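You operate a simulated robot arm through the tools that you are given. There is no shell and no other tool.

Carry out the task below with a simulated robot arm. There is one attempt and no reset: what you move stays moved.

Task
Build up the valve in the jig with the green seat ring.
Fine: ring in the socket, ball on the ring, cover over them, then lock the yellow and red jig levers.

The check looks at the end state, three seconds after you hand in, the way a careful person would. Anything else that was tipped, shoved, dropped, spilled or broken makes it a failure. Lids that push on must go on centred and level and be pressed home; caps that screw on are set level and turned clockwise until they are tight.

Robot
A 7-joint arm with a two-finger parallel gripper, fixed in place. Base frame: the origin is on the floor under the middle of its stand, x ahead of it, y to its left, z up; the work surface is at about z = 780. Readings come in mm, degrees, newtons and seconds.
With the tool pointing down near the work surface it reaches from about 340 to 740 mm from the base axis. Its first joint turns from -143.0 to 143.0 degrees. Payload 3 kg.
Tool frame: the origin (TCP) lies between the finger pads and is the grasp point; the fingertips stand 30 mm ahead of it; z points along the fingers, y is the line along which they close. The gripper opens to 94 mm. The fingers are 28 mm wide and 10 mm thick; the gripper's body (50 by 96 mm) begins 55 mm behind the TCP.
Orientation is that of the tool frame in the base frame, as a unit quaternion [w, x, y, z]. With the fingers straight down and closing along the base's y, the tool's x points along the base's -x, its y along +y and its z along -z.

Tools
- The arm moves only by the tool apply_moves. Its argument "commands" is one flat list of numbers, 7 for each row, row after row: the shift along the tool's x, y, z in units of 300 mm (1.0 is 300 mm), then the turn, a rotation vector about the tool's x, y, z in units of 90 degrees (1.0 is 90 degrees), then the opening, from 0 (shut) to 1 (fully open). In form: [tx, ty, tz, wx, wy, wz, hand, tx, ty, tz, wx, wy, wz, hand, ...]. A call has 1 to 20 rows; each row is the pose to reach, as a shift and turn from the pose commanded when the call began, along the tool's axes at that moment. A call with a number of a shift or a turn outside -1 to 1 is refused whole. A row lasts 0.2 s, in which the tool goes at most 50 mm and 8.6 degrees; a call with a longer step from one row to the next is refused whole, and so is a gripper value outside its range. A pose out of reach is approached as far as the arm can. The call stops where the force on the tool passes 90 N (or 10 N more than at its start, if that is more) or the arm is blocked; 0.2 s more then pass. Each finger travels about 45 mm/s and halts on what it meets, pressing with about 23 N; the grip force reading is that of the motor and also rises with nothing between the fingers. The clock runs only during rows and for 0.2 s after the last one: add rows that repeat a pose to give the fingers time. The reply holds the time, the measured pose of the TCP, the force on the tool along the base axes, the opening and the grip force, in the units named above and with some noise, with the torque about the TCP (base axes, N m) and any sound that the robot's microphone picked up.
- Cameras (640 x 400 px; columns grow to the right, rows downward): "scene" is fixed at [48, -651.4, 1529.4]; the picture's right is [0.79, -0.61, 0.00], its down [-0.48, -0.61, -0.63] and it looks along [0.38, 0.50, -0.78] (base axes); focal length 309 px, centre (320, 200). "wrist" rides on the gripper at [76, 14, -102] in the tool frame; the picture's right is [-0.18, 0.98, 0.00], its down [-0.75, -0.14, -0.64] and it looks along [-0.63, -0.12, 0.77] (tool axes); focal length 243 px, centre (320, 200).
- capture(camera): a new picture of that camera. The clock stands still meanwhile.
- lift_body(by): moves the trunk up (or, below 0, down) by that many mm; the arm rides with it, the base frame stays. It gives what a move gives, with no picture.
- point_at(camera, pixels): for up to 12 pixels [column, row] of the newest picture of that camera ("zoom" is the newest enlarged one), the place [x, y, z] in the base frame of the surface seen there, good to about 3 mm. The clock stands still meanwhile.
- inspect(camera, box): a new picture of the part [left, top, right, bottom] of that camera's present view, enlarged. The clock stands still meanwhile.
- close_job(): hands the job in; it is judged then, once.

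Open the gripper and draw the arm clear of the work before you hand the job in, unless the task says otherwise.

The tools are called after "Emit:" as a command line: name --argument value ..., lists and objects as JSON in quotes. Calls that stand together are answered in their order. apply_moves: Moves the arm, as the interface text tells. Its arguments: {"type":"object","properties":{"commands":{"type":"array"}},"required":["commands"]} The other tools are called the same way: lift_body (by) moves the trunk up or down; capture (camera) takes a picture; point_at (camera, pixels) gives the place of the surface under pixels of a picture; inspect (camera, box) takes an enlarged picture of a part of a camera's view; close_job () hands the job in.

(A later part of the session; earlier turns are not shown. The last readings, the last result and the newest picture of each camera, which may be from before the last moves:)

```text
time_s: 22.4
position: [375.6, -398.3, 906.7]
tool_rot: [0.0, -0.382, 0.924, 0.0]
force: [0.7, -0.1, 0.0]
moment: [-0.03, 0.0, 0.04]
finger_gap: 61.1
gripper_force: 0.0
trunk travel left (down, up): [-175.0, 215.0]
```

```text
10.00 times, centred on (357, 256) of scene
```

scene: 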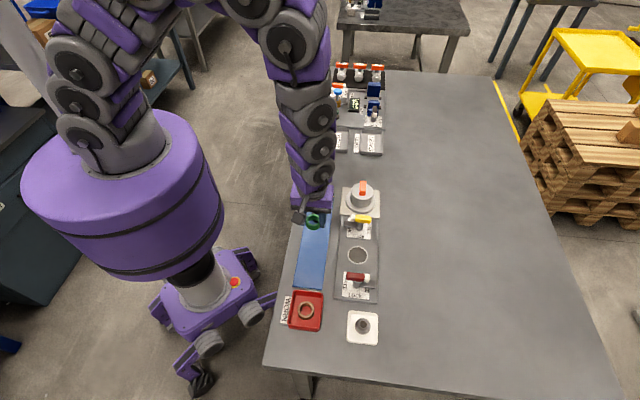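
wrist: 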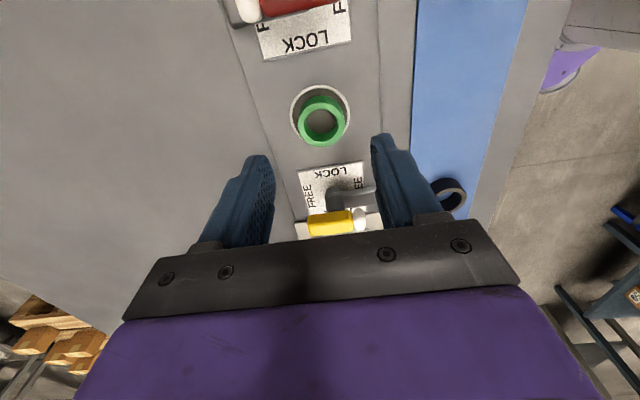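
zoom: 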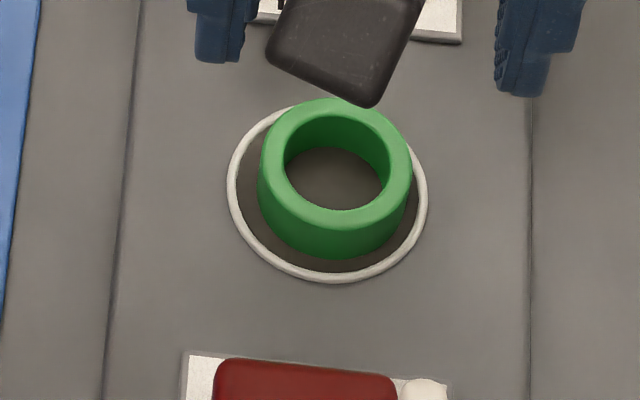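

The ring is now within about 1 mm of the socket's centre. Next I travel at this height over the red lever to look at the ball on its tray.

Emit:
apply_moves --commands '[0.147, -0.01, -0.01, 0, 0, 0, 0.65, 0.293, -0.02, -0.01, 0, 0, 0, 0.65, 0.44, -0.03, -0.01, 0, 0, 0, 0.65, 0.587, -0.04, -0.01, 0, 0, 0, 0.65, 0.733, -0.05, -0.01, 0, 0, 0, 0.65, 0.88, -0.057, -0.01, 0, 0, 0, 0.65, 0.88, -0.057, -0.01, 0, 0, 0, 0.65]'

Emit:
capture --camera "wrist"

Emit:
inspect --camera "scene" --box '[332, 300, 396, 340]'

```text
time_s: 24.0
position: [198.4, -595.9, 910.5]
tool_rot: [0.0, -0.383, 0.924, 0.0]
force: [0.2, -0.7, -0.2]
moment: [0.01, -0.04, 0.05]
finger_gap: 61.1
gripper_force: 0.2
trunk travel left (down, up): [-175.0, 215.0]
```

```text
taken
```

wrist: 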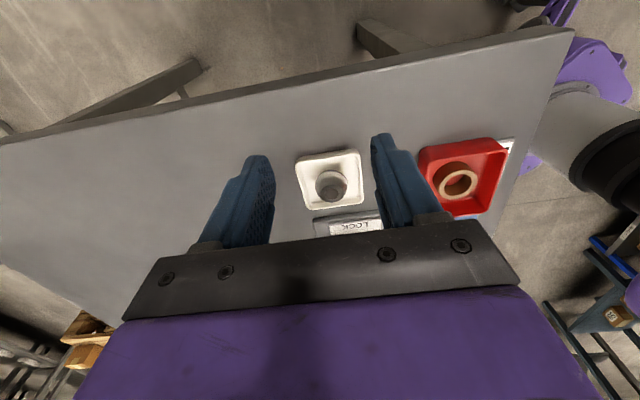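

```text
10.00 times, centred on (364, 320) of scene
```

zoom: 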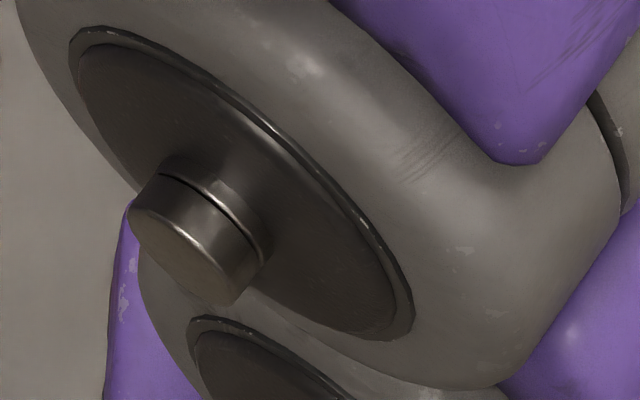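

The ball is seen at (331,187) in its white tray; I enlarge that part.

Emit:
inspect --camera "wrist" --box '[280, 137, 384, 227]'

```text
4.44 times, centred on (332, 182) of wrist
```

zoom: 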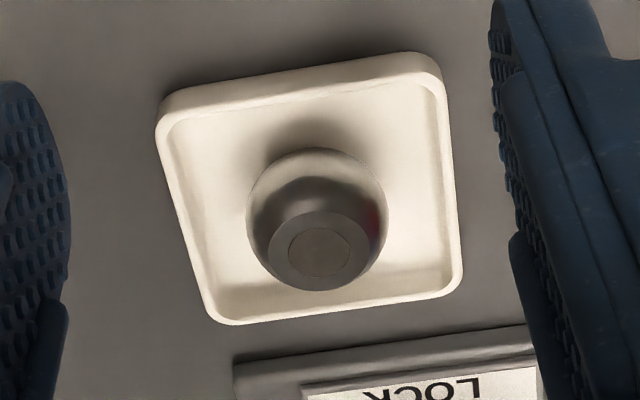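

The ball has a flat with a bore on top, and stands in a tray with a raised rim. I read its points and the tray's.

Emit:
point_at --camera "zoom" --pixels '[[318, 250], [318, 215], [318, 160], [250, 220], [385, 220], [275, 260], [318, 285], [420, 70], [440, 180], [340, 110], [230, 310], [205, 200]]'

Emit:
point_at --camera "wrist" --pixels '[[297, 158], [358, 152], [305, 208], [362, 202], [328, 157], [300, 185], [361, 178], [332, 206], [310, 170], [350, 170], [310, 198], [352, 195]]'

```text
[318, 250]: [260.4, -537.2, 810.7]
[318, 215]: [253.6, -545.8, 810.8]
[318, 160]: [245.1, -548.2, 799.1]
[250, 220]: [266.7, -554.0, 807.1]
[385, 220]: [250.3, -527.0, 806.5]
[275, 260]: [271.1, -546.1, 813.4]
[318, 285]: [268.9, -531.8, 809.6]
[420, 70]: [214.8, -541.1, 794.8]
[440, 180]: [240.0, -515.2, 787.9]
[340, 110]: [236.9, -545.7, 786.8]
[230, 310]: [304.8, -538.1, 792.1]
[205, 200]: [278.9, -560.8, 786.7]
```

```text
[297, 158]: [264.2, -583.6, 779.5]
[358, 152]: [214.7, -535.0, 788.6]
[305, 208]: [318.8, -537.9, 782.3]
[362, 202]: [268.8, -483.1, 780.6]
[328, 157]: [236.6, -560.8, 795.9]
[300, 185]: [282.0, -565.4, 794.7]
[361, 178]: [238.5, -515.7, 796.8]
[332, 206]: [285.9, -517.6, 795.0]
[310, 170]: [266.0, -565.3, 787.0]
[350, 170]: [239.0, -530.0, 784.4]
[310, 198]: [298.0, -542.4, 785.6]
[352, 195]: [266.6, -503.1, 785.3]
```

Tray rim z ≈ 795.5, floor ≈ 786; ball ≈ 32 mm wide, centred near (260,-538), top flat at z 811. I move over it and lower to about 860, narrowing the fingers to about 47 mm.

Emit:
apply_moves --commands '[-0.14, -0.004, 0, 0, 0, 0, 0.6, -0.28, -0.0083, 0, 0, 0, 0, 0.5, -0.28, -0.0083, 0.08, 0, 0, 0, 0.5, -0.28, -0.0083, 0.163, 0, 0, 0, 0.5, -0.28, -0.0083, 0.163, 0, 0, 0, 0.5]'

Emit:
capture --camera "wrist"

Emit:
inspect --camera "wrist" --box '[240, 90, 400, 190]'

```text
time_s: 25.2
position: [261.8, -537.9, 856.3]
tool_rot: [0.0, -0.383, 0.924, 0.0]
force: [-0.5, -0.1, 0.1]
moment: [0.0, 0.03, -0.01]
finger_gap: 46.8
gripper_force: 0.1
trunk travel left (down, up): [-175.0, 215.0]
```

```text
taken
```

wrist: 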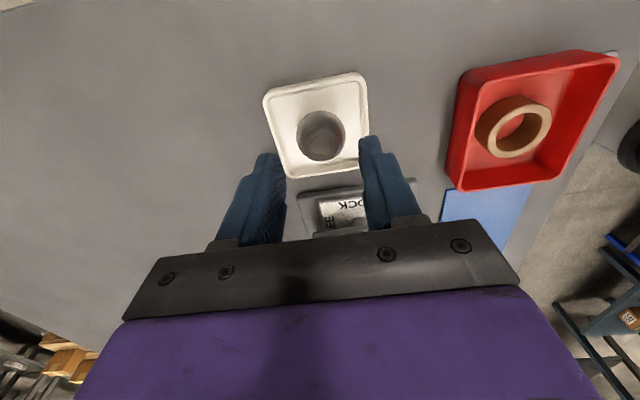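

```text
4.00 times, centred on (320, 140) of wrist
```

zoom: 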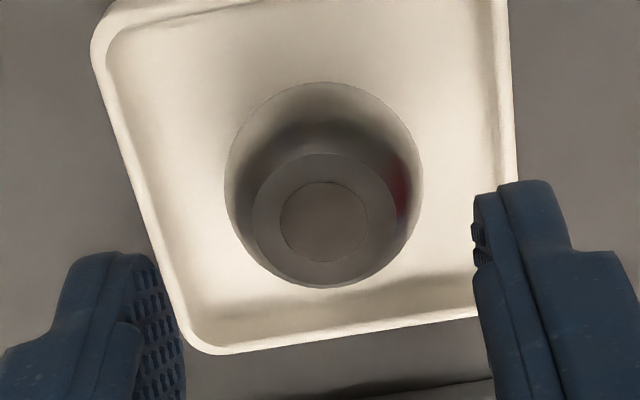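

The ball's silhouette centre is at wrist (321,136), which fits a point within 1 mm of the TCP axis; the tray is about 4° off the tool's axes. I turn 4°, shift slightly and lower 28 mm to just above the tray rim.

Emit:
apply_moves --commands '[0.002, 0.003, 0.03, 0, 0, 0.044, 0.5, 0.002, 0.003, 0.07, 0, 0, 0.044, 0.45, 0.002, 0.003, 0.093, 0, 0, 0.044, 0.42, 0.002, 0.003, 0.093, 0, 0, 0.044, 0.42]'

Emit:
capture --camera "wrist"

Emit:
inspect --camera "wrist" --box '[240, 100, 400, 200]'

```text
time_s: 26.2
position: [260.0, -539.2, 832.1]
tool_rot: [-0.001, -0.35, 0.937, 0.001]
force: [-0.2, 0.4, 0.5]
moment: [-0.02, 0.04, 0.01]
finger_gap: 39.6
gripper_force: 0.1
trunk travel left (down, up): [-175.0, 215.0]
```

```text
taken
```

wrist: 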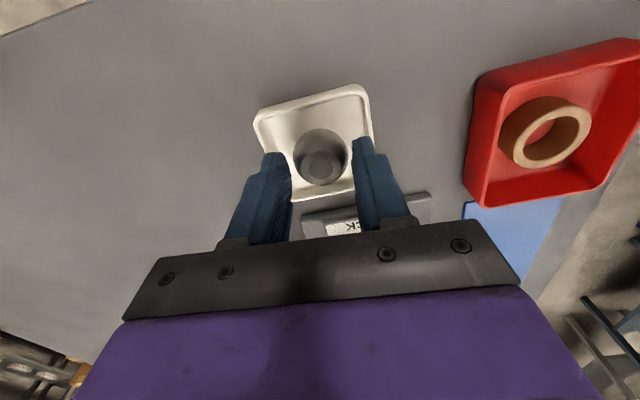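

```text
4.00 times, centred on (320, 150) of wrist
```

zoom: 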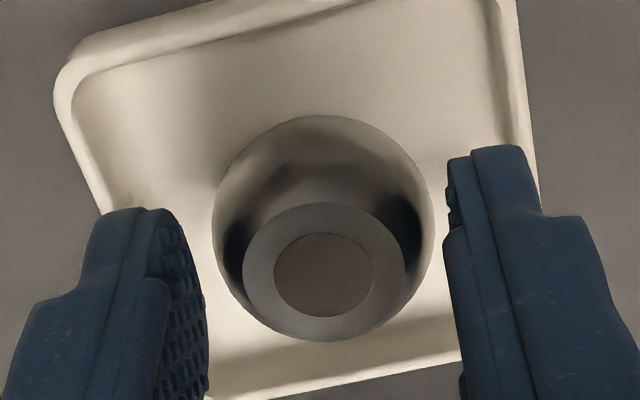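

The ball is centred between the fingers (offset about 0.5 mm) and the tray's inner walls are at about ±31 mm. I narrow to 36 mm, lower 8 mm and then close on the ball.

Emit:
apply_moves --commands '[0, 0.0018, 0, 0, 0, 0, 0.39, 0, 0.0018, 0, 0, 0, 0, 0.385, 0, 0.0018, 0.014, 0, 0, 0, 0.385, 0, 0.0018, 0.027, 0, 0, 0, 0.385, 0, 0.0018, 0.027, 0, 0, 0, 0.385]'

Emit:
inspect --camera "wrist" --box '[240, 110, 400, 210]'

```text
time_s: 27.4
position: [260.7, -539.5, 823.3]
tool_rot: [-0.001, -0.351, 0.936, 0.0]
force: [0.1, 0.3, 0.1]
moment: [-0.01, 0.03, 0.01]
finger_gap: 36.4
gripper_force: 0.0
trunk travel left (down, up): [-175.0, 215.0]
```

```text
4.00 times, centred on (320, 160) of wrist
```

zoom: 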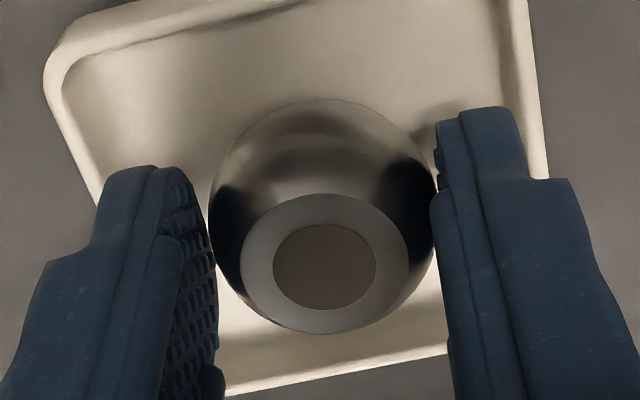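

No contact so far and both fingers are inside the tray. I lower 2 mm more and close.

Emit:
apply_moves --commands '[0, 0, 0.0067, 0, 0, 0, 0.385, 0, 0, 0.0067, 0, 0, 0, 0.35, 0, 0, 0.0067, 0, 0, 0, 0.3, 0, 0, 0.0067, 0, 0, 0, 0.25, 0, 0, 0.0067, 0, 0, 0, 0.22, 0, 0, 0.0067, 0, 0, 0, 0.22]'

Emit:
inspect --camera "wrist" --box '[240, 110, 400, 210]'

```text
time_s: 28.8
position: [259.3, -538.4, 821.0]
tool_rot: [0.0, -0.35, 0.937, 0.0]
force: [0.8, -2.0, 5.0]
moment: [-0.06, -0.01, -0.04]
finger_gap: 34.4
gripper_force: 23.1
trunk travel left (down, up): [-175.0, 215.0]
```

```text
4.00 times, centred on (320, 160) of wrist
```

zoom: 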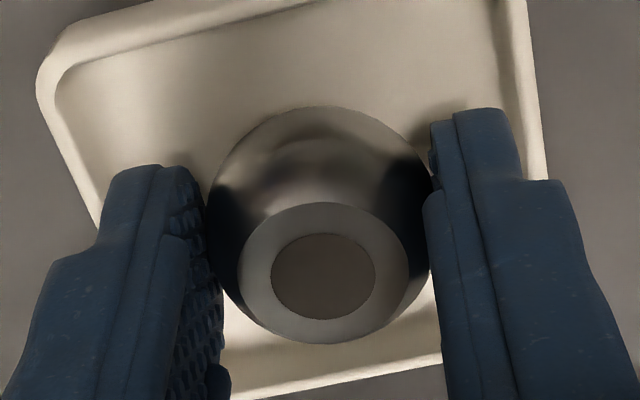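

The ball is gripped at 34.4 mm with 23 N. I lift it gently straight up.

Emit:
apply_moves --commands '[0, 0, -0.015, 0, 0, 0, 0.22, 0, 0, -0.05, 0, 0, 0, 0.22, 0, 0, -0.12, 0, 0, 0, 0.22, 0, 0, -0.2, 0, 0, 0, 0.22, 0, 0, -0.28, 0, 0, 0, 0.22, 0, 0, -0.28, 0, 0, 0, 0.22]'

Emit:
capture --camera "wrist"

Emit:
inspect --camera "wrist" --box '[240, 110, 400, 210]'

```text
time_s: 30.2
position: [260.0, -536.7, 905.1]
tool_rot: [-0.001, -0.35, 0.937, 0.0]
force: [0.3, -0.3, -0.7]
moment: [0.04, -0.02, 0.04]
finger_gap: 34.6
gripper_force: 23.5
trunk travel left (down, up): [-175.0, 215.0]
```

```text
taken
```

wrist: 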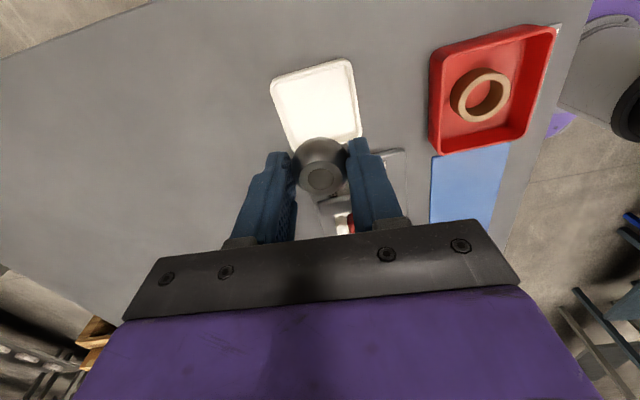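

```text
4.00 times, centred on (320, 160) of wrist
```

zoom: 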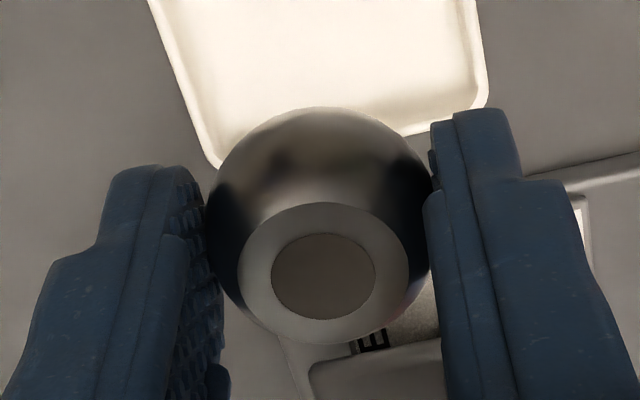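

The ball is held, centred in the fingers at about (319.5,166). I carry it at this height over the ring.

Emit:
apply_moves --commands '[-0.121, 0.0205, -0.01, 0, 0, 0, 0.22, -0.242, 0.041, -0.01, 0, 0, 0, 0.22, -0.363, 0.0616, -0.01, 0, 0, 0, 0.22, -0.484, 0.082, -0.01, 0, 0, 0, 0.22, -0.606, 0.1027, -0.01, 0, 0, 0, 0.22, -0.606, 0.1027, -0.01, 0, 0, 0, 0.22]'

Emit:
capture --camera "wrist"

Emit:
inspect --camera "wrist" --box '[240, 70, 400, 170]'

Emit:
inspect --camera "scene" --box '[325, 236, 389, 276]'

```text
time_s: 31.6
position: [372.7, -396.5, 910.3]
tool_rot: [0.0, -0.35, 0.937, 0.001]
force: [-0.2, 0.1, -1.5]
moment: [0.0, 0.04, -0.01]
finger_gap: 34.6
gripper_force: 23.3
trunk travel left (down, up): [-175.0, 215.0]
```

```text
taken
```

wrist: 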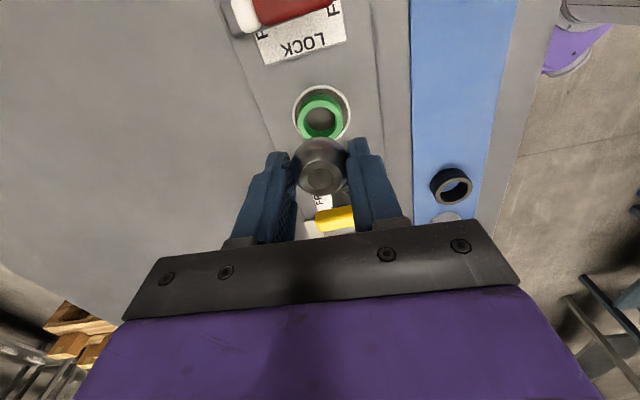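

```text
4.00 times, centred on (320, 120) of wrist
```

zoom: 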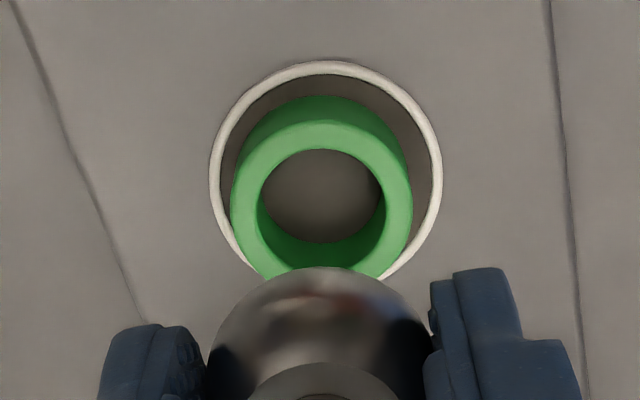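

```text
10.00 times, centred on (357, 256) of scene
```

zoom: 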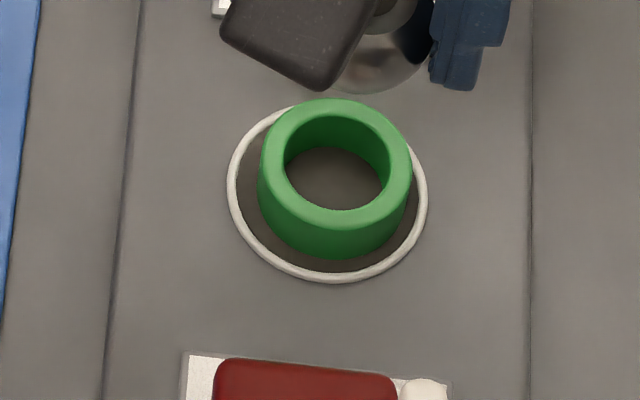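

The ring's hole centre appears at wrist (320,122), about 4 mm further in tool -x than the ball's axis. I shift -4.0/-0.5 mm and lower 50 mm to hover above the ring.

Emit:
apply_moves --commands '[-0.0133, -0.0017, 0.02, 0, 0, 0, 0.22, -0.0133, -0.0017, 0.09, 0, 0, 0, 0.22, -0.0133, -0.0017, 0.167, 0, 0, 0, 0.22, -0.0133, -0.0017, 0.167, 0, 0, 0, 0.22]'

Emit:
capture --camera "wrist"

Emit:
inspect --camera "wrist" --box '[240, 100, 400, 200]'

Emit:
inspect --camera "scene" --box '[325, 226, 389, 266]'

```text
time_s: 32.6
position: [379.6, -392.5, 859.4]
tool_rot: [0.0, -0.351, 0.937, 0.0]
force: [-0.2, -0.4, -0.5]
moment: [0.02, 0.0, 0.02]
finger_gap: 34.6
gripper_force: 22.2
trunk travel left (down, up): [-175.0, 215.0]
```

```text
taken
```

wrist: 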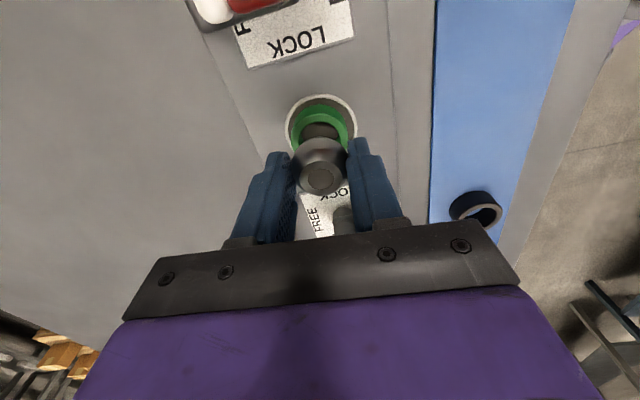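

```text
4.00 times, centred on (320, 150) of wrist
```

zoom: 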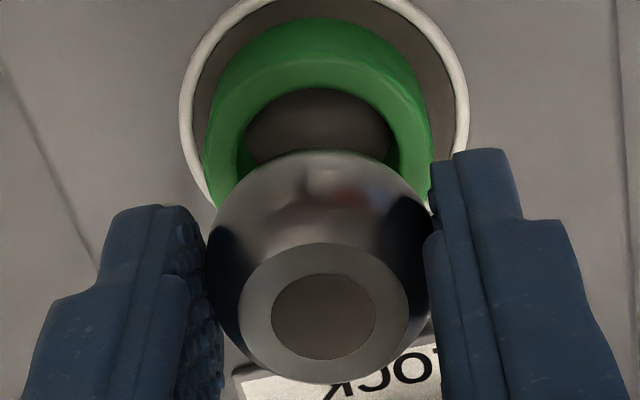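

```text
10.00 times, centred on (357, 246) of scene
```

zoom: 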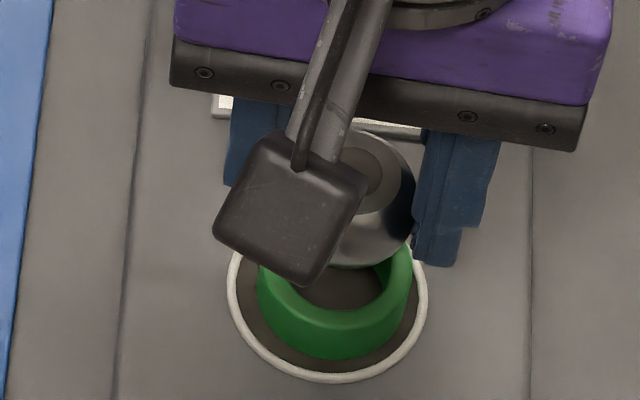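

The ring's centre now lies about 2.7 mm toward tool +x of the ball. I shift +2.7 mm, let the arm settle and lower 8 mm.

Emit:
apply_moves --commands '[0.009, 0, 0.01, 0, 0, 0, 0.22, 0.009, 0, 0.02, 0, 0, 0, 0.22, 0.009, 0, 0.0267, 0, 0, 0, 0.22, 0.009, 0, 0.0267, 0, 0, 0, 0.22, 0.009, 0, 0.0267, 0, 0, 0, 0.22]'

Emit:
inspect --camera "wrist" --box '[240, 100, 400, 200]'

Emit:
inspect --camera "scene" --box '[325, 226, 389, 266]'

```text
time_s: 33.8
position: [378.0, -394.5, 850.7]
tool_rot: [-0.001, -0.351, 0.937, 0.001]
force: [1.0, -0.3, -0.5]
moment: [0.0, -0.01, -0.03]
finger_gap: 34.3
gripper_force: 22.7
trunk travel left (down, up): [-175.0, 215.0]
```

```text
4.00 times, centred on (320, 150) of wrist
```

zoom: 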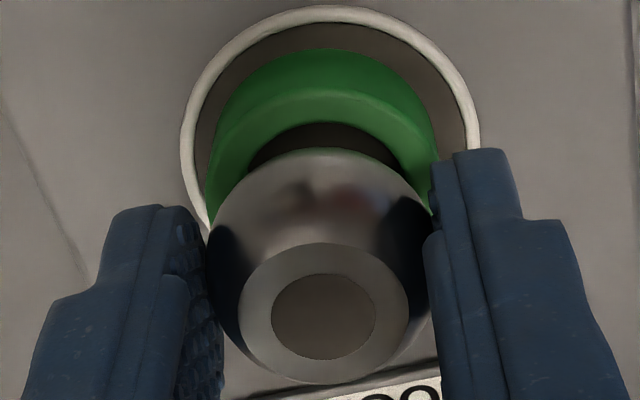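

```text
10.00 times, centred on (357, 246) of scene
```

zoom: 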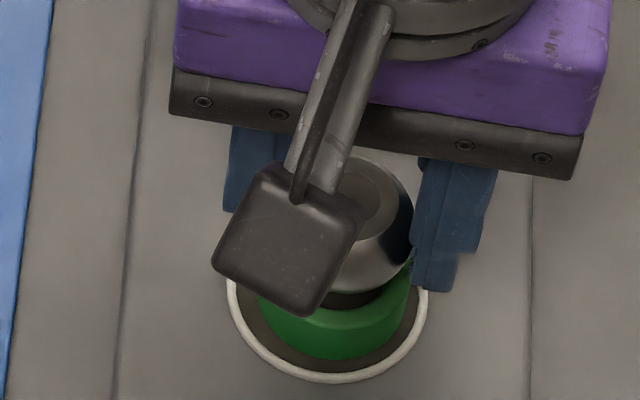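

Ball and ring now agree within about 0.5 mm. I lower 8 mm with a 0.5 mm correction in y and watch the force.

Emit:
apply_moves --commands '[0, 0.0015, 0.01, 0, 0, 0, 0.22, 0, 0.0015, 0.018, 0, 0, 0, 0.22, 0, 0.0015, 0.022, 0, 0, 0, 0.22, 0, 0.0015, 0.022, 0, 0, 0, 0.22]'

```text
time_s: 34.8
position: [376.1, -394.4, 844.6]
tool_rot: [-0.001, -0.351, 0.937, 0.0]
force: [0.1, 0.1, -1.8]
moment: [-0.02, -0.01, 0.02]
finger_gap: 34.2
gripper_force: 22.6
trunk travel left (down, up): [-175.0, 215.0]
```

No contact yet; I go on down in 1 mm steps.

Emit:
apply_moves --commands '[0, 0, 0.0033, 0, 0, 0, 0.22, 0, 0, 0.0067, 0, 0, 0, 0.22, 0, 0, 0.0067, 0, 0, 0, 0.22]'

```text
time_s: 35.6
position: [377.0, -395.4, 842.9]
tool_rot: [0.0, -0.351, 0.937, 0.001]
force: [-1.4, -0.5, 0.8]
moment: [0.0, 0.01, 0.01]
finger_gap: 34.5
gripper_force: 23.4
trunk travel left (down, up): [-175.0, 215.0]
```

Still no clear contact at 842.9; I lower another 2 mm.

Emit:
apply_moves --commands '[0, 0, 0.0033, 0, 0, 0, 0.22, 0, 0, 0.0067, 0, 0, 0, 0.22, 0, 0, 0.0067, 0, 0, 0, 0.22]'

Emit:
inspect --camera "wrist" --box '[240, 100, 400, 200]'

Emit:
inspect --camera "scene" --box '[325, 226, 389, 266]'

```text
time_s: 36.4
position: [377.6, -394.1, 840.4]
tool_rot: [0.0, -0.35, 0.937, 0.0]
force: [0.0, -1.6, 15.1]
moment: [-0.02, -0.01, -0.03]
finger_gap: 34.3
gripper_force: 23.2
trunk travel left (down, up): [-175.0, 215.0]
```

```text
4.00 times, centred on (320, 150) of wrist
```

zoom: 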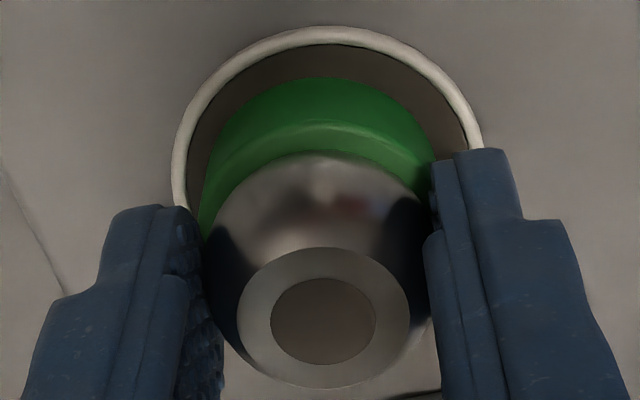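

```text
10.00 times, centred on (357, 246) of scene
```

zoom: 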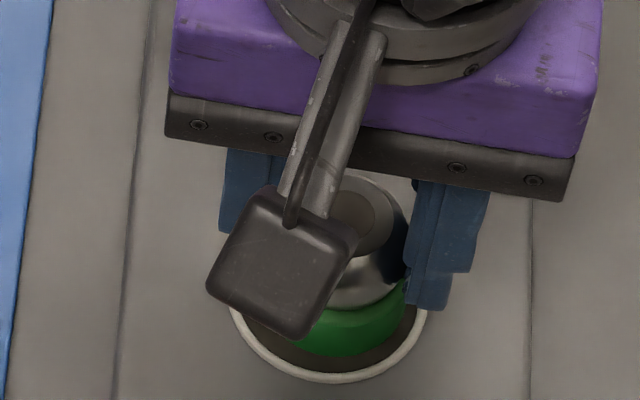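

Contact with 15 N at z 840.4 means the ball sits on the ring. I ease up slightly, open the fingers evenly and rise.

Emit:
apply_moves --commands '[0, 0, -0.002, 0, 0, 0, 0.3, 0, 0, -0.002, 0, 0, 0, 0.4, 0, 0, -0.002, 0, 0, 0, 0.5, 0, 0, -0.002, 0, 0, 0, 0.6, 0, 0, -0.002, 0, 0, 0, 0.65, 0, 0, -0.002, 0, 0, 0, 0.65, 0, 0, -0.05, 0, 0, 0, 0.65, 0, 0, -0.15, 0, 0, 0, 0.65, 0, 0, -0.25, 0, 0, 0, 0.65, 0, 0, -0.25, 0, 0, 0, 0.65]'

Emit:
capture --camera "wrist"

Emit:
inspect --camera "wrist" --box '[240, 70, 400, 170]'

Emit:
inspect --camera "scene" --box '[325, 226, 389, 266]'

```text
time_s: 38.6
position: [378.9, -392.8, 914.7]
tool_rot: [0.001, -0.35, 0.937, 0.001]
force: [-0.3, 0.7, 0.1]
moment: [-0.02, 0.03, 0.01]
finger_gap: 61.1
gripper_force: 0.1
trunk travel left (down, up): [-175.0, 215.0]
```

```text
taken
```

wrist: 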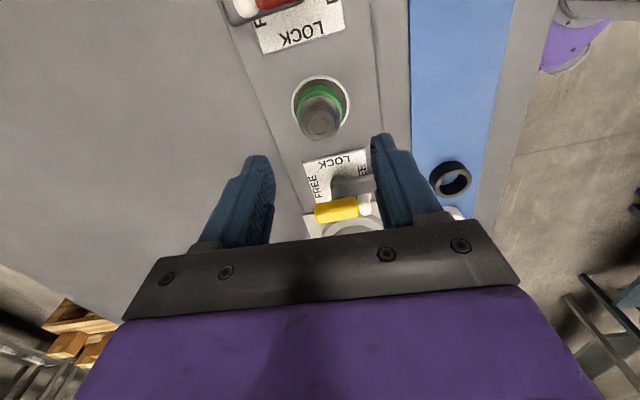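

```text
4.00 times, centred on (320, 120) of wrist
```

zoom: 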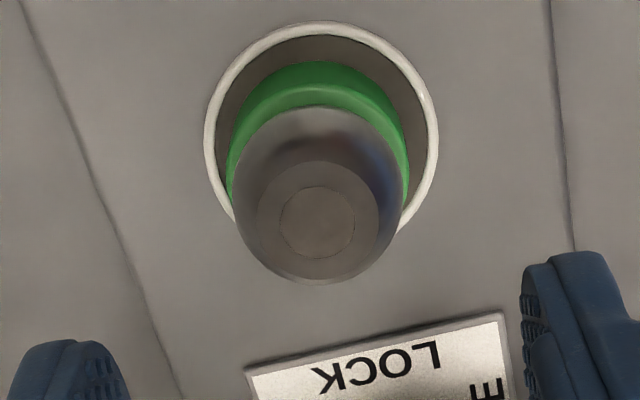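

```text
10.00 times, centred on (357, 246) of scene
```

zoom: 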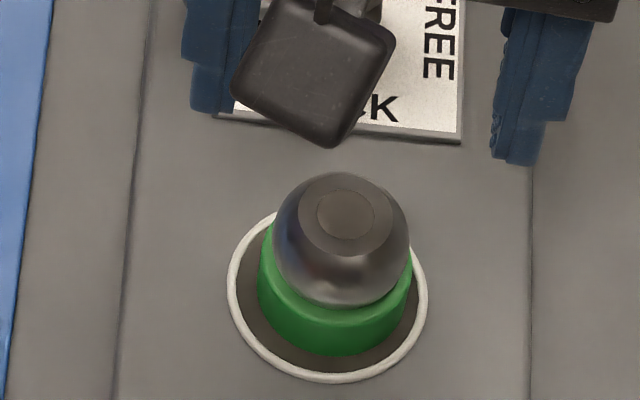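

The ball sits upright on the ring. Next I rise and move toward the cover to look at it.

Emit:
apply_moves --commands '[-0.0, 0.0, -0.1, 0, 0, 0, 0.65, -0.1, 0.018, -0.15, 0, 0, 0, 0.65, -0.2, 0.036, -0.15, 0, 0, 0, 0.65, -0.303, 0.054, -0.15, 0, 0, 0, 0.65, -0.303, 0.054, -0.15, 0, 0, 0, 0.65, -0.303, 0.054, -0.15, 0, 0, 0, 0.65]'

Emit:
capture --camera "wrist"

Emit:
inspect --camera "wrist" --box '[230, 70, 410, 182]'

Emit:
inspect --camera "scene" --box '[325, 175, 397, 220]'

```text
time_s: 40.0
position: [435.3, -322.8, 960.1]
tool_rot: [0.0, -0.35, 0.937, 0.001]
force: [-0.5, -0.1, -0.3]
moment: [0.01, -0.02, 0.0]
finger_gap: 61.2
gripper_force: 0.0
trunk travel left (down, up): [-175.0, 215.0]
```

```text
taken
```

wrist: 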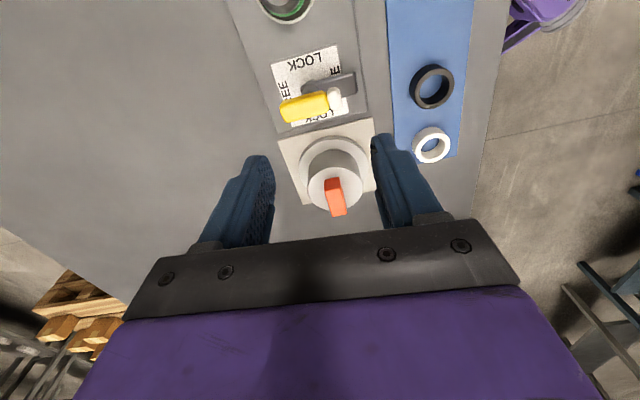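

```text
3.56 times, centred on (320, 126) of wrist
```

zoom: 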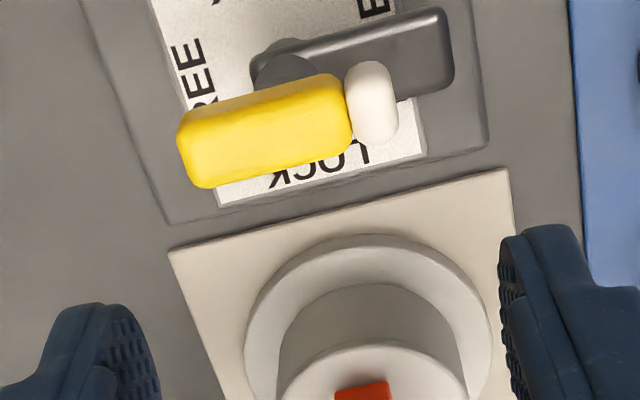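

```text
8.89 times, centred on (361, 198) of scene
```

zoom: 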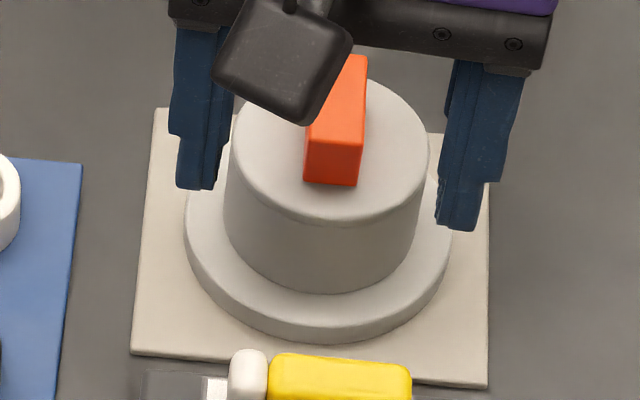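

The cover has a flange, a cylindrical body and an orange block on top. I read its geometry from both views.

Emit:
point_at --camera "zoom" --pixels '[[230, 160], [427, 160], [329, 215], [260, 200], [400, 200], [335, 130], [330, 165], [328, 250], [328, 315], [200, 260], [440, 270], [160, 330]]'

Emit:
point_at --camera "wrist" --pixels '[[308, 190], [362, 190], [333, 167], [318, 172], [350, 172], [333, 183], [338, 210], [330, 195], [300, 165], [369, 165], [335, 141], [290, 145]]'

```text
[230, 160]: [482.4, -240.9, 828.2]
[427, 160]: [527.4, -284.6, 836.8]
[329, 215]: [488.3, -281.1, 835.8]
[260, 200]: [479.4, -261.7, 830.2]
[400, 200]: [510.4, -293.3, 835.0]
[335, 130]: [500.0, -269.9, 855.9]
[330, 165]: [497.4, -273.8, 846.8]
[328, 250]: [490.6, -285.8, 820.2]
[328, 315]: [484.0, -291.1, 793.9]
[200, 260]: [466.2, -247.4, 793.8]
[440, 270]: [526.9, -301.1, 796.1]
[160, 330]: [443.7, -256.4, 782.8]
```

```text
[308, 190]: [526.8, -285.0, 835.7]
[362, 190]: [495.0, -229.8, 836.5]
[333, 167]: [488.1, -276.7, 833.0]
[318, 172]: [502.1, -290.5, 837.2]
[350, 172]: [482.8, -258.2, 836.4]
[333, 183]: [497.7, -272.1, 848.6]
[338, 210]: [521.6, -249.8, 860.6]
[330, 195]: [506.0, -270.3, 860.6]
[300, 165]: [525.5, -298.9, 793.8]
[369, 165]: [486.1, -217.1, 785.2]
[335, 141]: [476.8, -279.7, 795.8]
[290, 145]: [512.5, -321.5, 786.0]
```

Heights: block top 860.6, body top 837, flange top 795, stand 784. I zoom on the orange block to get its direction and size.

Emit:
inspect --camera "wrist" --box '[272, 155, 384, 225]'

```text
5.71 times, centred on (328, 190) of wrist
```

zoom: 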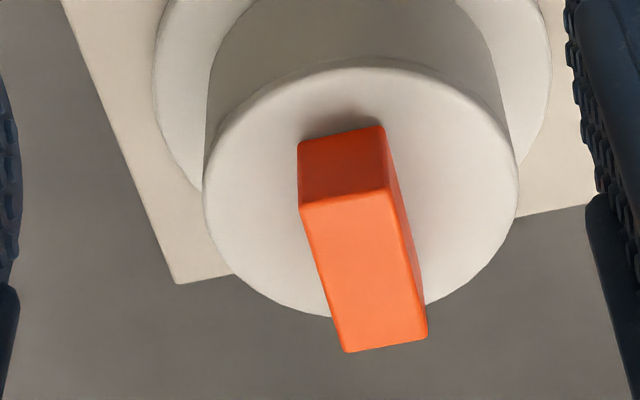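

Emit:
point_at --camera "zoom" --pixels '[[305, 210], [385, 195], [348, 345], [422, 335], [345, 205], [385, 338], [365, 270], [320, 270], [408, 265], [340, 165], [210, 190], [510, 190]]'

Emit:
point_at --camera "zoom" --pixels '[[255, 110], [455, 100], [230, 250], [490, 240], [355, 68], [300, 90], [410, 80], [280, 295], [215, 150], [505, 145], [250, 180], [460, 180]]'

```text
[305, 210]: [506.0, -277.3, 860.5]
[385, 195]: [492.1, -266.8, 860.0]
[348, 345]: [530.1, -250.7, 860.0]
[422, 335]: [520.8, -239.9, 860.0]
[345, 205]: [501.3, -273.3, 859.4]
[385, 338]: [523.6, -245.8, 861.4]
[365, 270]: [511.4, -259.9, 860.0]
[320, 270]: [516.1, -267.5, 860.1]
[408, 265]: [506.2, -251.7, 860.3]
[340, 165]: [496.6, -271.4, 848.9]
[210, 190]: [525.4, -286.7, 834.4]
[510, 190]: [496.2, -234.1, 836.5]
```

```text
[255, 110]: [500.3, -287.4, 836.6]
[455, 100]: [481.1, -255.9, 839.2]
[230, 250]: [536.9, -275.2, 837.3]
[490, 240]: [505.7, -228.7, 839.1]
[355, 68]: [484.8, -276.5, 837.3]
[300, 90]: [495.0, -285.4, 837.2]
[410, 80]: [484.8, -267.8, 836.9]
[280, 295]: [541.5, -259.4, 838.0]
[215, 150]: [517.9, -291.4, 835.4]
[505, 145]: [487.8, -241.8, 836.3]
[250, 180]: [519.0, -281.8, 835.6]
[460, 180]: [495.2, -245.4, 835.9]
```

The cover's centre is about (512,-259.3), the block about 16 × 39 mm along 43°. I move over it and lower to z ≈ 910 with the fingers at 47 mm.

Emit:
apply_moves --commands '[-0.11, -0.001, 0, 0, 0, 0, 0.6, -0.22, -0.002, 0, 0, 0, 0, 0.5, -0.328, -0.0033, 0, 0, 0, 0, 0.5, -0.328, -0.0033, 0.08, 0, 0, 0, 0.5, -0.328, -0.0033, 0.167, 0, 0, 0, 0.5, -0.328, -0.0033, 0.167, 0, 0, 0, 0.5, -0.328, -0.0033, 0.167, 0, 0, 0, 0.5]'

Emit:
capture --camera "wrist"

Emit:
inspect --camera "wrist" --box '[240, 90, 400, 190]'

```text
time_s: 41.6
position: [511.2, -258.8, 910.7]
tool_rot: [0.0, -0.35, 0.937, 0.0]
force: [-0.4, -0.2, 0.6]
moment: [-0.01, 0.01, 0.02]
finger_gap: 47.0
gripper_force: 0.0
trunk travel left (down, up): [-175.0, 215.0]
```

```text
taken
```

wrist: 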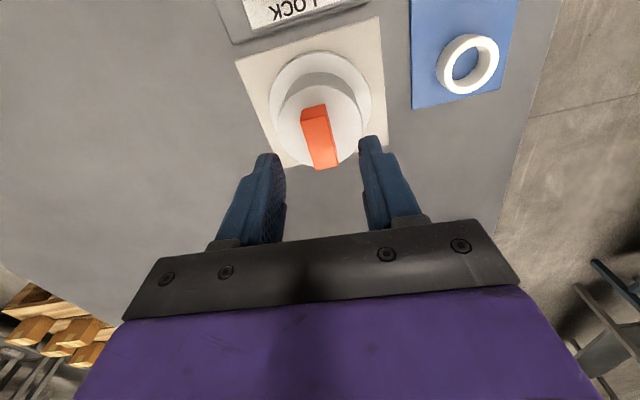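

```text
4.00 times, centred on (320, 140) of wrist
```

zoom: 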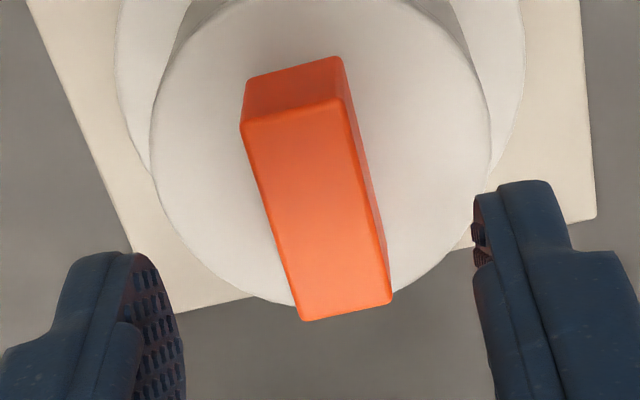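

From the corner pixels the block is centred at tool (-0.8,+0.3) and turned by -3.4°. I correct that, lower 38 mm and close on the block.

Emit:
apply_moves --commands '[-0.0025, 0.001, 0.03, 0, 0, -0.0375, 0.5, -0.0025, 0.001, 0.08, 0, 0, -0.0375, 0.45, -0.0025, 0.001, 0.127, 0, 0, -0.0375, 0.4, -0.0025, 0.001, 0.127, 0, 0, -0.0375, 0.4, -0.0025, 0.001, 0.127, 0, 0, -0.0375, 0.4]'

Emit:
inspect --camera "wrist" --box '[240, 110, 400, 210]'

```text
time_s: 42.8
position: [511.5, -259.6, 871.1]
tool_rot: [0.0, -0.378, 0.926, 0.002]
force: [0.5, -0.5, -0.2]
moment: [-0.02, 0.02, 0.01]
finger_gap: 37.6
gripper_force: 0.2
trunk travel left (down, up): [-175.0, 215.0]
```

```text
4.00 times, centred on (320, 160) of wrist
```

zoom: 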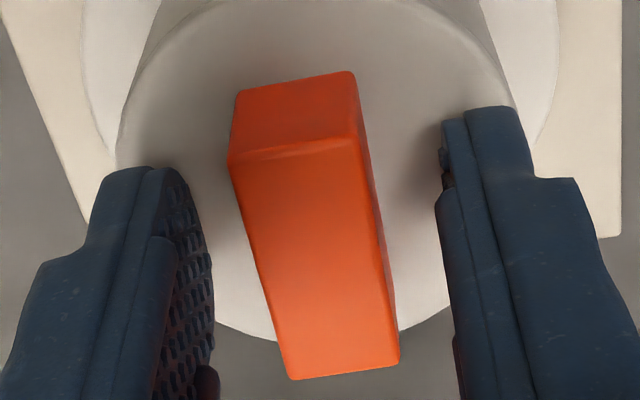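

The block is centred between the fingers without contact. I close the grip.

Emit:
apply_moves --commands '[0, 0, 0, 0, 0, 0, 0.3, 0, 0, 0, 0, 0, 0, 0.22, 0, 0, 0, 0, 0, 0, 0.15, 0, 0, 0, 0, 0, 0, 0.08, 0, 0, 0, 0, 0, 0, 0.05, 0, 0, 0, 0, 0, 0, 0.05]'

Emit:
inspect --camera "wrist" --box '[240, 110, 400, 210]'

```text
time_s: 44.2
position: [511.4, -259.9, 870.9]
tool_rot: [-0.001, -0.377, 0.926, 0.0]
force: [1.2, -0.3, 1.6]
moment: [-0.03, 0.04, 0.01]
finger_gap: 17.6
gripper_force: 22.8
trunk travel left (down, up): [-175.0, 215.0]
```

```text
4.00 times, centred on (320, 160) of wrist
```

zoom: 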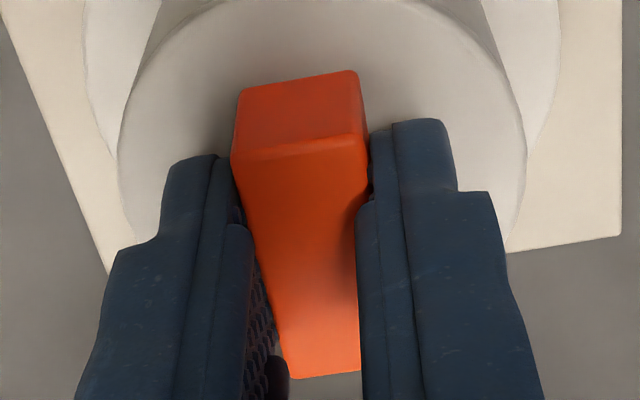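

The block is gripped (17.6 mm, 22.8 N). I lift the cover slowly by 85 mm, so that its bottom clears the yellow lever at z 849.

Emit:
apply_moves --commands '[0, 0, -0.01, 0, 0, 0, 0.05, 0, 0, -0.03, 0, 0, 0, 0.05, 0, 0, -0.08, 0, 0, 0, 0.05, 0, 0, -0.15, 0, 0, 0, 0.05, 0, 0, -0.22, 0, 0, 0, 0.05, 0, 0, -0.285, 0, 0, 0, 0.05, 0, 0, -0.285, 0, 0, 0, 0.05]'

Emit:
capture --camera "wrist"

Emit:
capture --camera "scene"

Emit:
inspect --camera "scene" --box '[316, 160, 412, 220]'

```text
time_s: 45.8
position: [513.6, -259.7, 957.1]
tool_rot: [0.0, -0.378, 0.926, 0.0]
force: [0.1, 0.9, -0.6]
moment: [-0.01, 0.0, 0.0]
finger_gap: 17.3
gripper_force: 23.1
trunk travel left (down, up): [-175.0, 215.0]
```

```text
taken
```

wrist: 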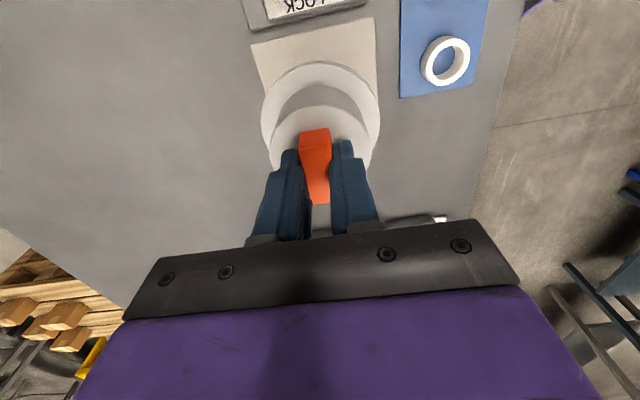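

```text
taken
```

scene: 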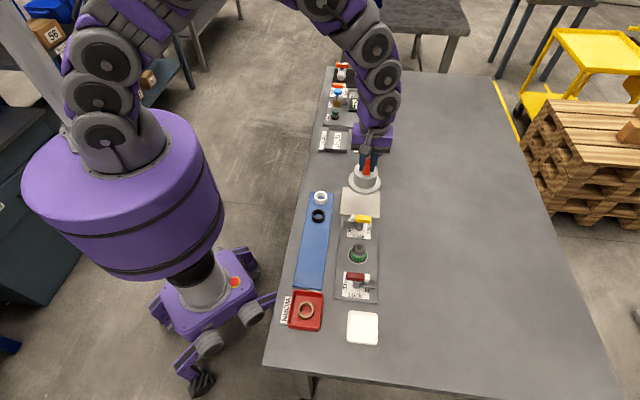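

```text
6.67 times, centred on (364, 190) of scene
```

zoom: 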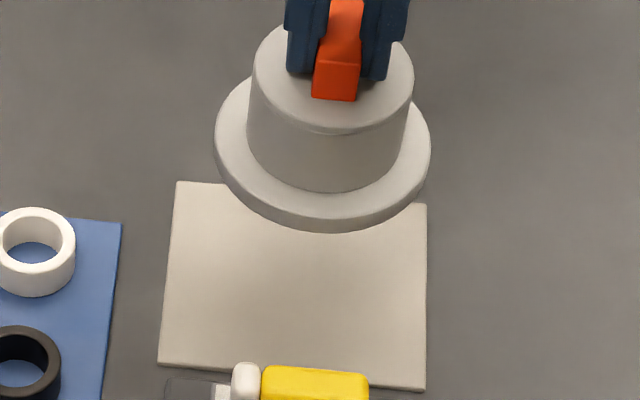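

The cover hangs level. I carry it along the jig axis over the yellow lever to above the socket, slowly, then settle.

Emit:
apply_moves --commands '[0.06, -0.001, 0, 0, 0, 0, 0.05, 0.14, -0.002, 0, 0, 0, 0, 0.05, 0.22, -0.003, 0, 0, 0, 0, 0.05, 0.31, -0.004, 0, 0, 0, 0, 0.05, 0.4, -0.005, 0, 0, 0, 0, 0.05, 0.49, -0.006, 0, 0, 0, 0, 0.05, 0.57, -0.007, 0, 0, 0, 0, 0.05, 0.6347, -0.0073, 0, 0, 0, 0, 0.05, 0.6347, -0.0073, 0, 0, 0, 0, 0.05, 0.6347, -0.0073, 0, 0, 0, 0, 0.05, 0.6347, -0.0073, 0, 0, 0, 0, 0.05]'

Emit:
capture --camera "wrist"

Emit:
inspect --camera "scene" --box '[309, 206, 405, 266]'

```text
time_s: 48.2
position: [375.6, -394.0, 955.5]
tool_rot: [0.0, -0.377, 0.926, 0.0]
force: [-0.2, -0.2, -1.5]
moment: [-0.02, 0.02, -0.03]
finger_gap: 17.6
gripper_force: 22.7
trunk travel left (down, up): [-175.0, 215.0]
```

```text
taken
```

wrist: 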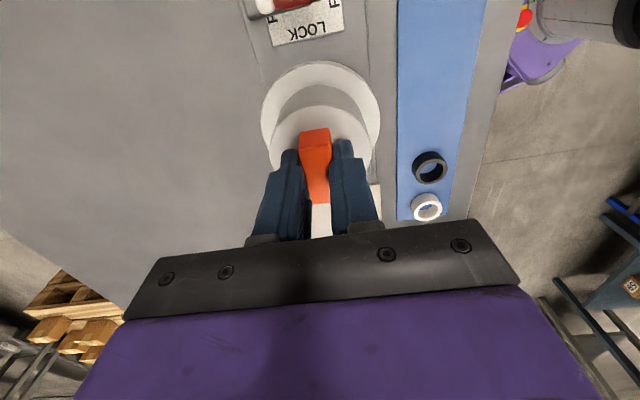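

```text
6.67 times, centred on (357, 236) of scene
```

zoom: 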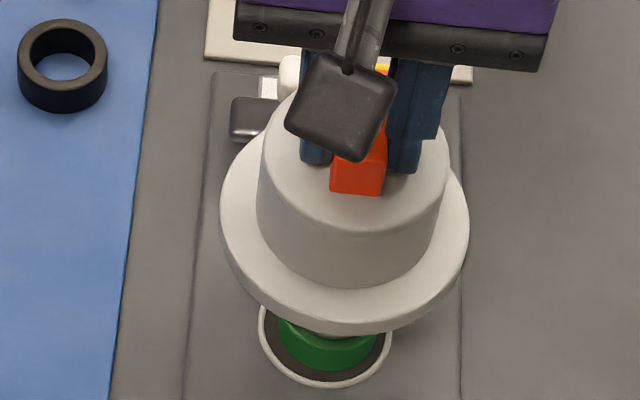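

The cover hangs above the assembly. I read points on the flange and body from both cameras to find its centre and level.

Emit:
point_at --camera "zoom" --pixels '[[228, 210], [462, 225], [340, 318], [250, 270], [430, 285], [235, 175], [460, 190], [340, 305], [240, 240], [450, 255], [300, 308], [390, 310]]'

Emit:
point_at --camera "wrist" --pixels '[[265, 120], [377, 115], [318, 64], [275, 90], [365, 82], [268, 105], [374, 100], [295, 70], [342, 67], [272, 140], [375, 135], [320, 69]]'

```text
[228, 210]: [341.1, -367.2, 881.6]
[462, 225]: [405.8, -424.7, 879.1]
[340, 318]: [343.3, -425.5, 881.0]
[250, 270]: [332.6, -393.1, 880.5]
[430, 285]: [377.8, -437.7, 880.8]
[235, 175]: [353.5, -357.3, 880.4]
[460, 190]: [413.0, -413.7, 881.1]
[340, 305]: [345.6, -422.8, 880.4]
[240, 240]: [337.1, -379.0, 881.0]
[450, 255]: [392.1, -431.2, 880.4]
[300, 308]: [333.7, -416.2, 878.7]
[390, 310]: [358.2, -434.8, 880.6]
```

```text
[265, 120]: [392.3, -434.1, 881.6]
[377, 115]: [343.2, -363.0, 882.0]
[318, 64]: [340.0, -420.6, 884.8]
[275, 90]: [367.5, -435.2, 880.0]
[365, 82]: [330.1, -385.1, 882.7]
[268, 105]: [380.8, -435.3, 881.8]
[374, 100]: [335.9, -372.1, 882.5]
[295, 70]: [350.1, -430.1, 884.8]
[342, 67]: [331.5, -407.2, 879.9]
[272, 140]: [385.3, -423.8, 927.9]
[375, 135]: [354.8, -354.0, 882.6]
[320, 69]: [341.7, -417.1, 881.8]
```

The flange is level (all ≈ 881); its centre reads about (375,-393.3), near 1.8 mm short of the socket in tool -y. I shift -2 mm in tool y and lower 30 mm.

Emit:
apply_moves --commands '[0, -0.0067, 0.02, 0, 0, 0, 0.05, 0, -0.0067, 0.05, 0, 0, 0, 0.05, 0, -0.0067, 0.08, 0, 0, 0, 0.05, 0, -0.0067, 0.1, 0, 0, 0, 0.05, 0, -0.0067, 0.1, 0, 0, 0, 0.05, 0, -0.0067, 0.1, 0, 0, 0, 0.05]'

Emit:
inspect --camera "scene" --box '[309, 216, 405, 276]'

Emit:
capture --camera "wrist"

```text
time_s: 49.6
position: [377.1, -393.8, 927.8]
tool_rot: [-0.001, -0.378, 0.926, 0.001]
force: [-0.7, 0.0, -1.1]
moment: [0.0, 0.01, -0.02]
finger_gap: 17.7
gripper_force: 22.9
trunk travel left (down, up): [-175.0, 215.0]
```

```text
6.67 times, centred on (357, 246) of scene
```

zoom: 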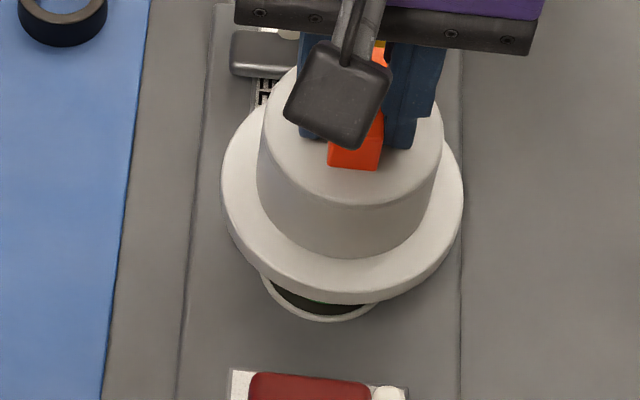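

```text
taken
```

wrist: 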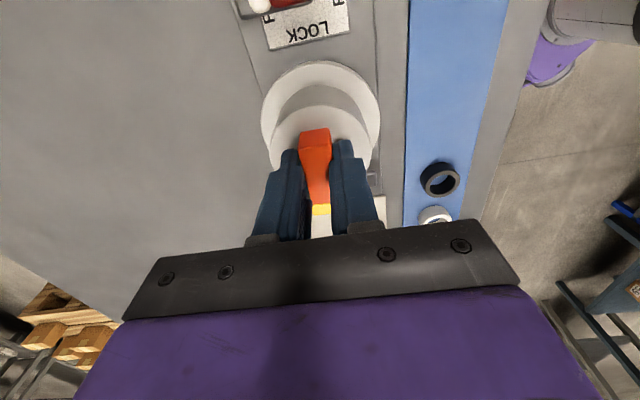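

Columns agree within about 0.7 mm. I zoom further to judge the other direction.

Emit:
inspect --camera "scene" --box '[325, 236, 389, 276]'

Emit:
inspect --camera "wrist" --box '[240, 50, 400, 150]'

```text
10.00 times, centred on (357, 256) of scene
```

zoom: 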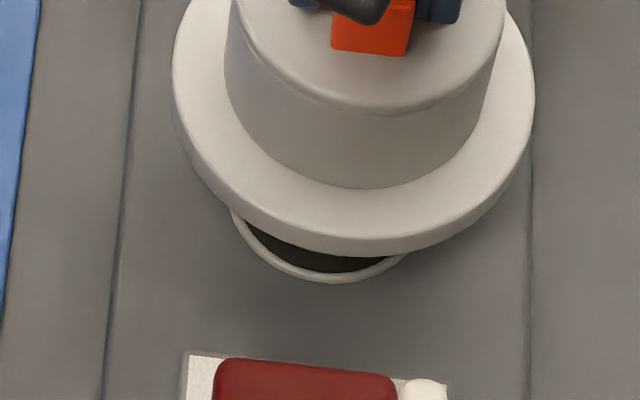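

```text
4.00 times, centred on (320, 100) of wrist
```

zoom: 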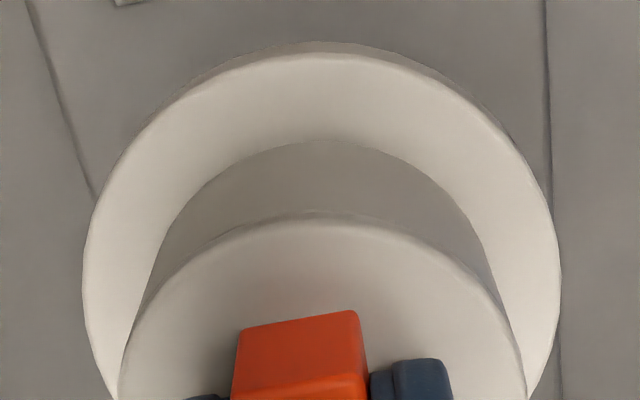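

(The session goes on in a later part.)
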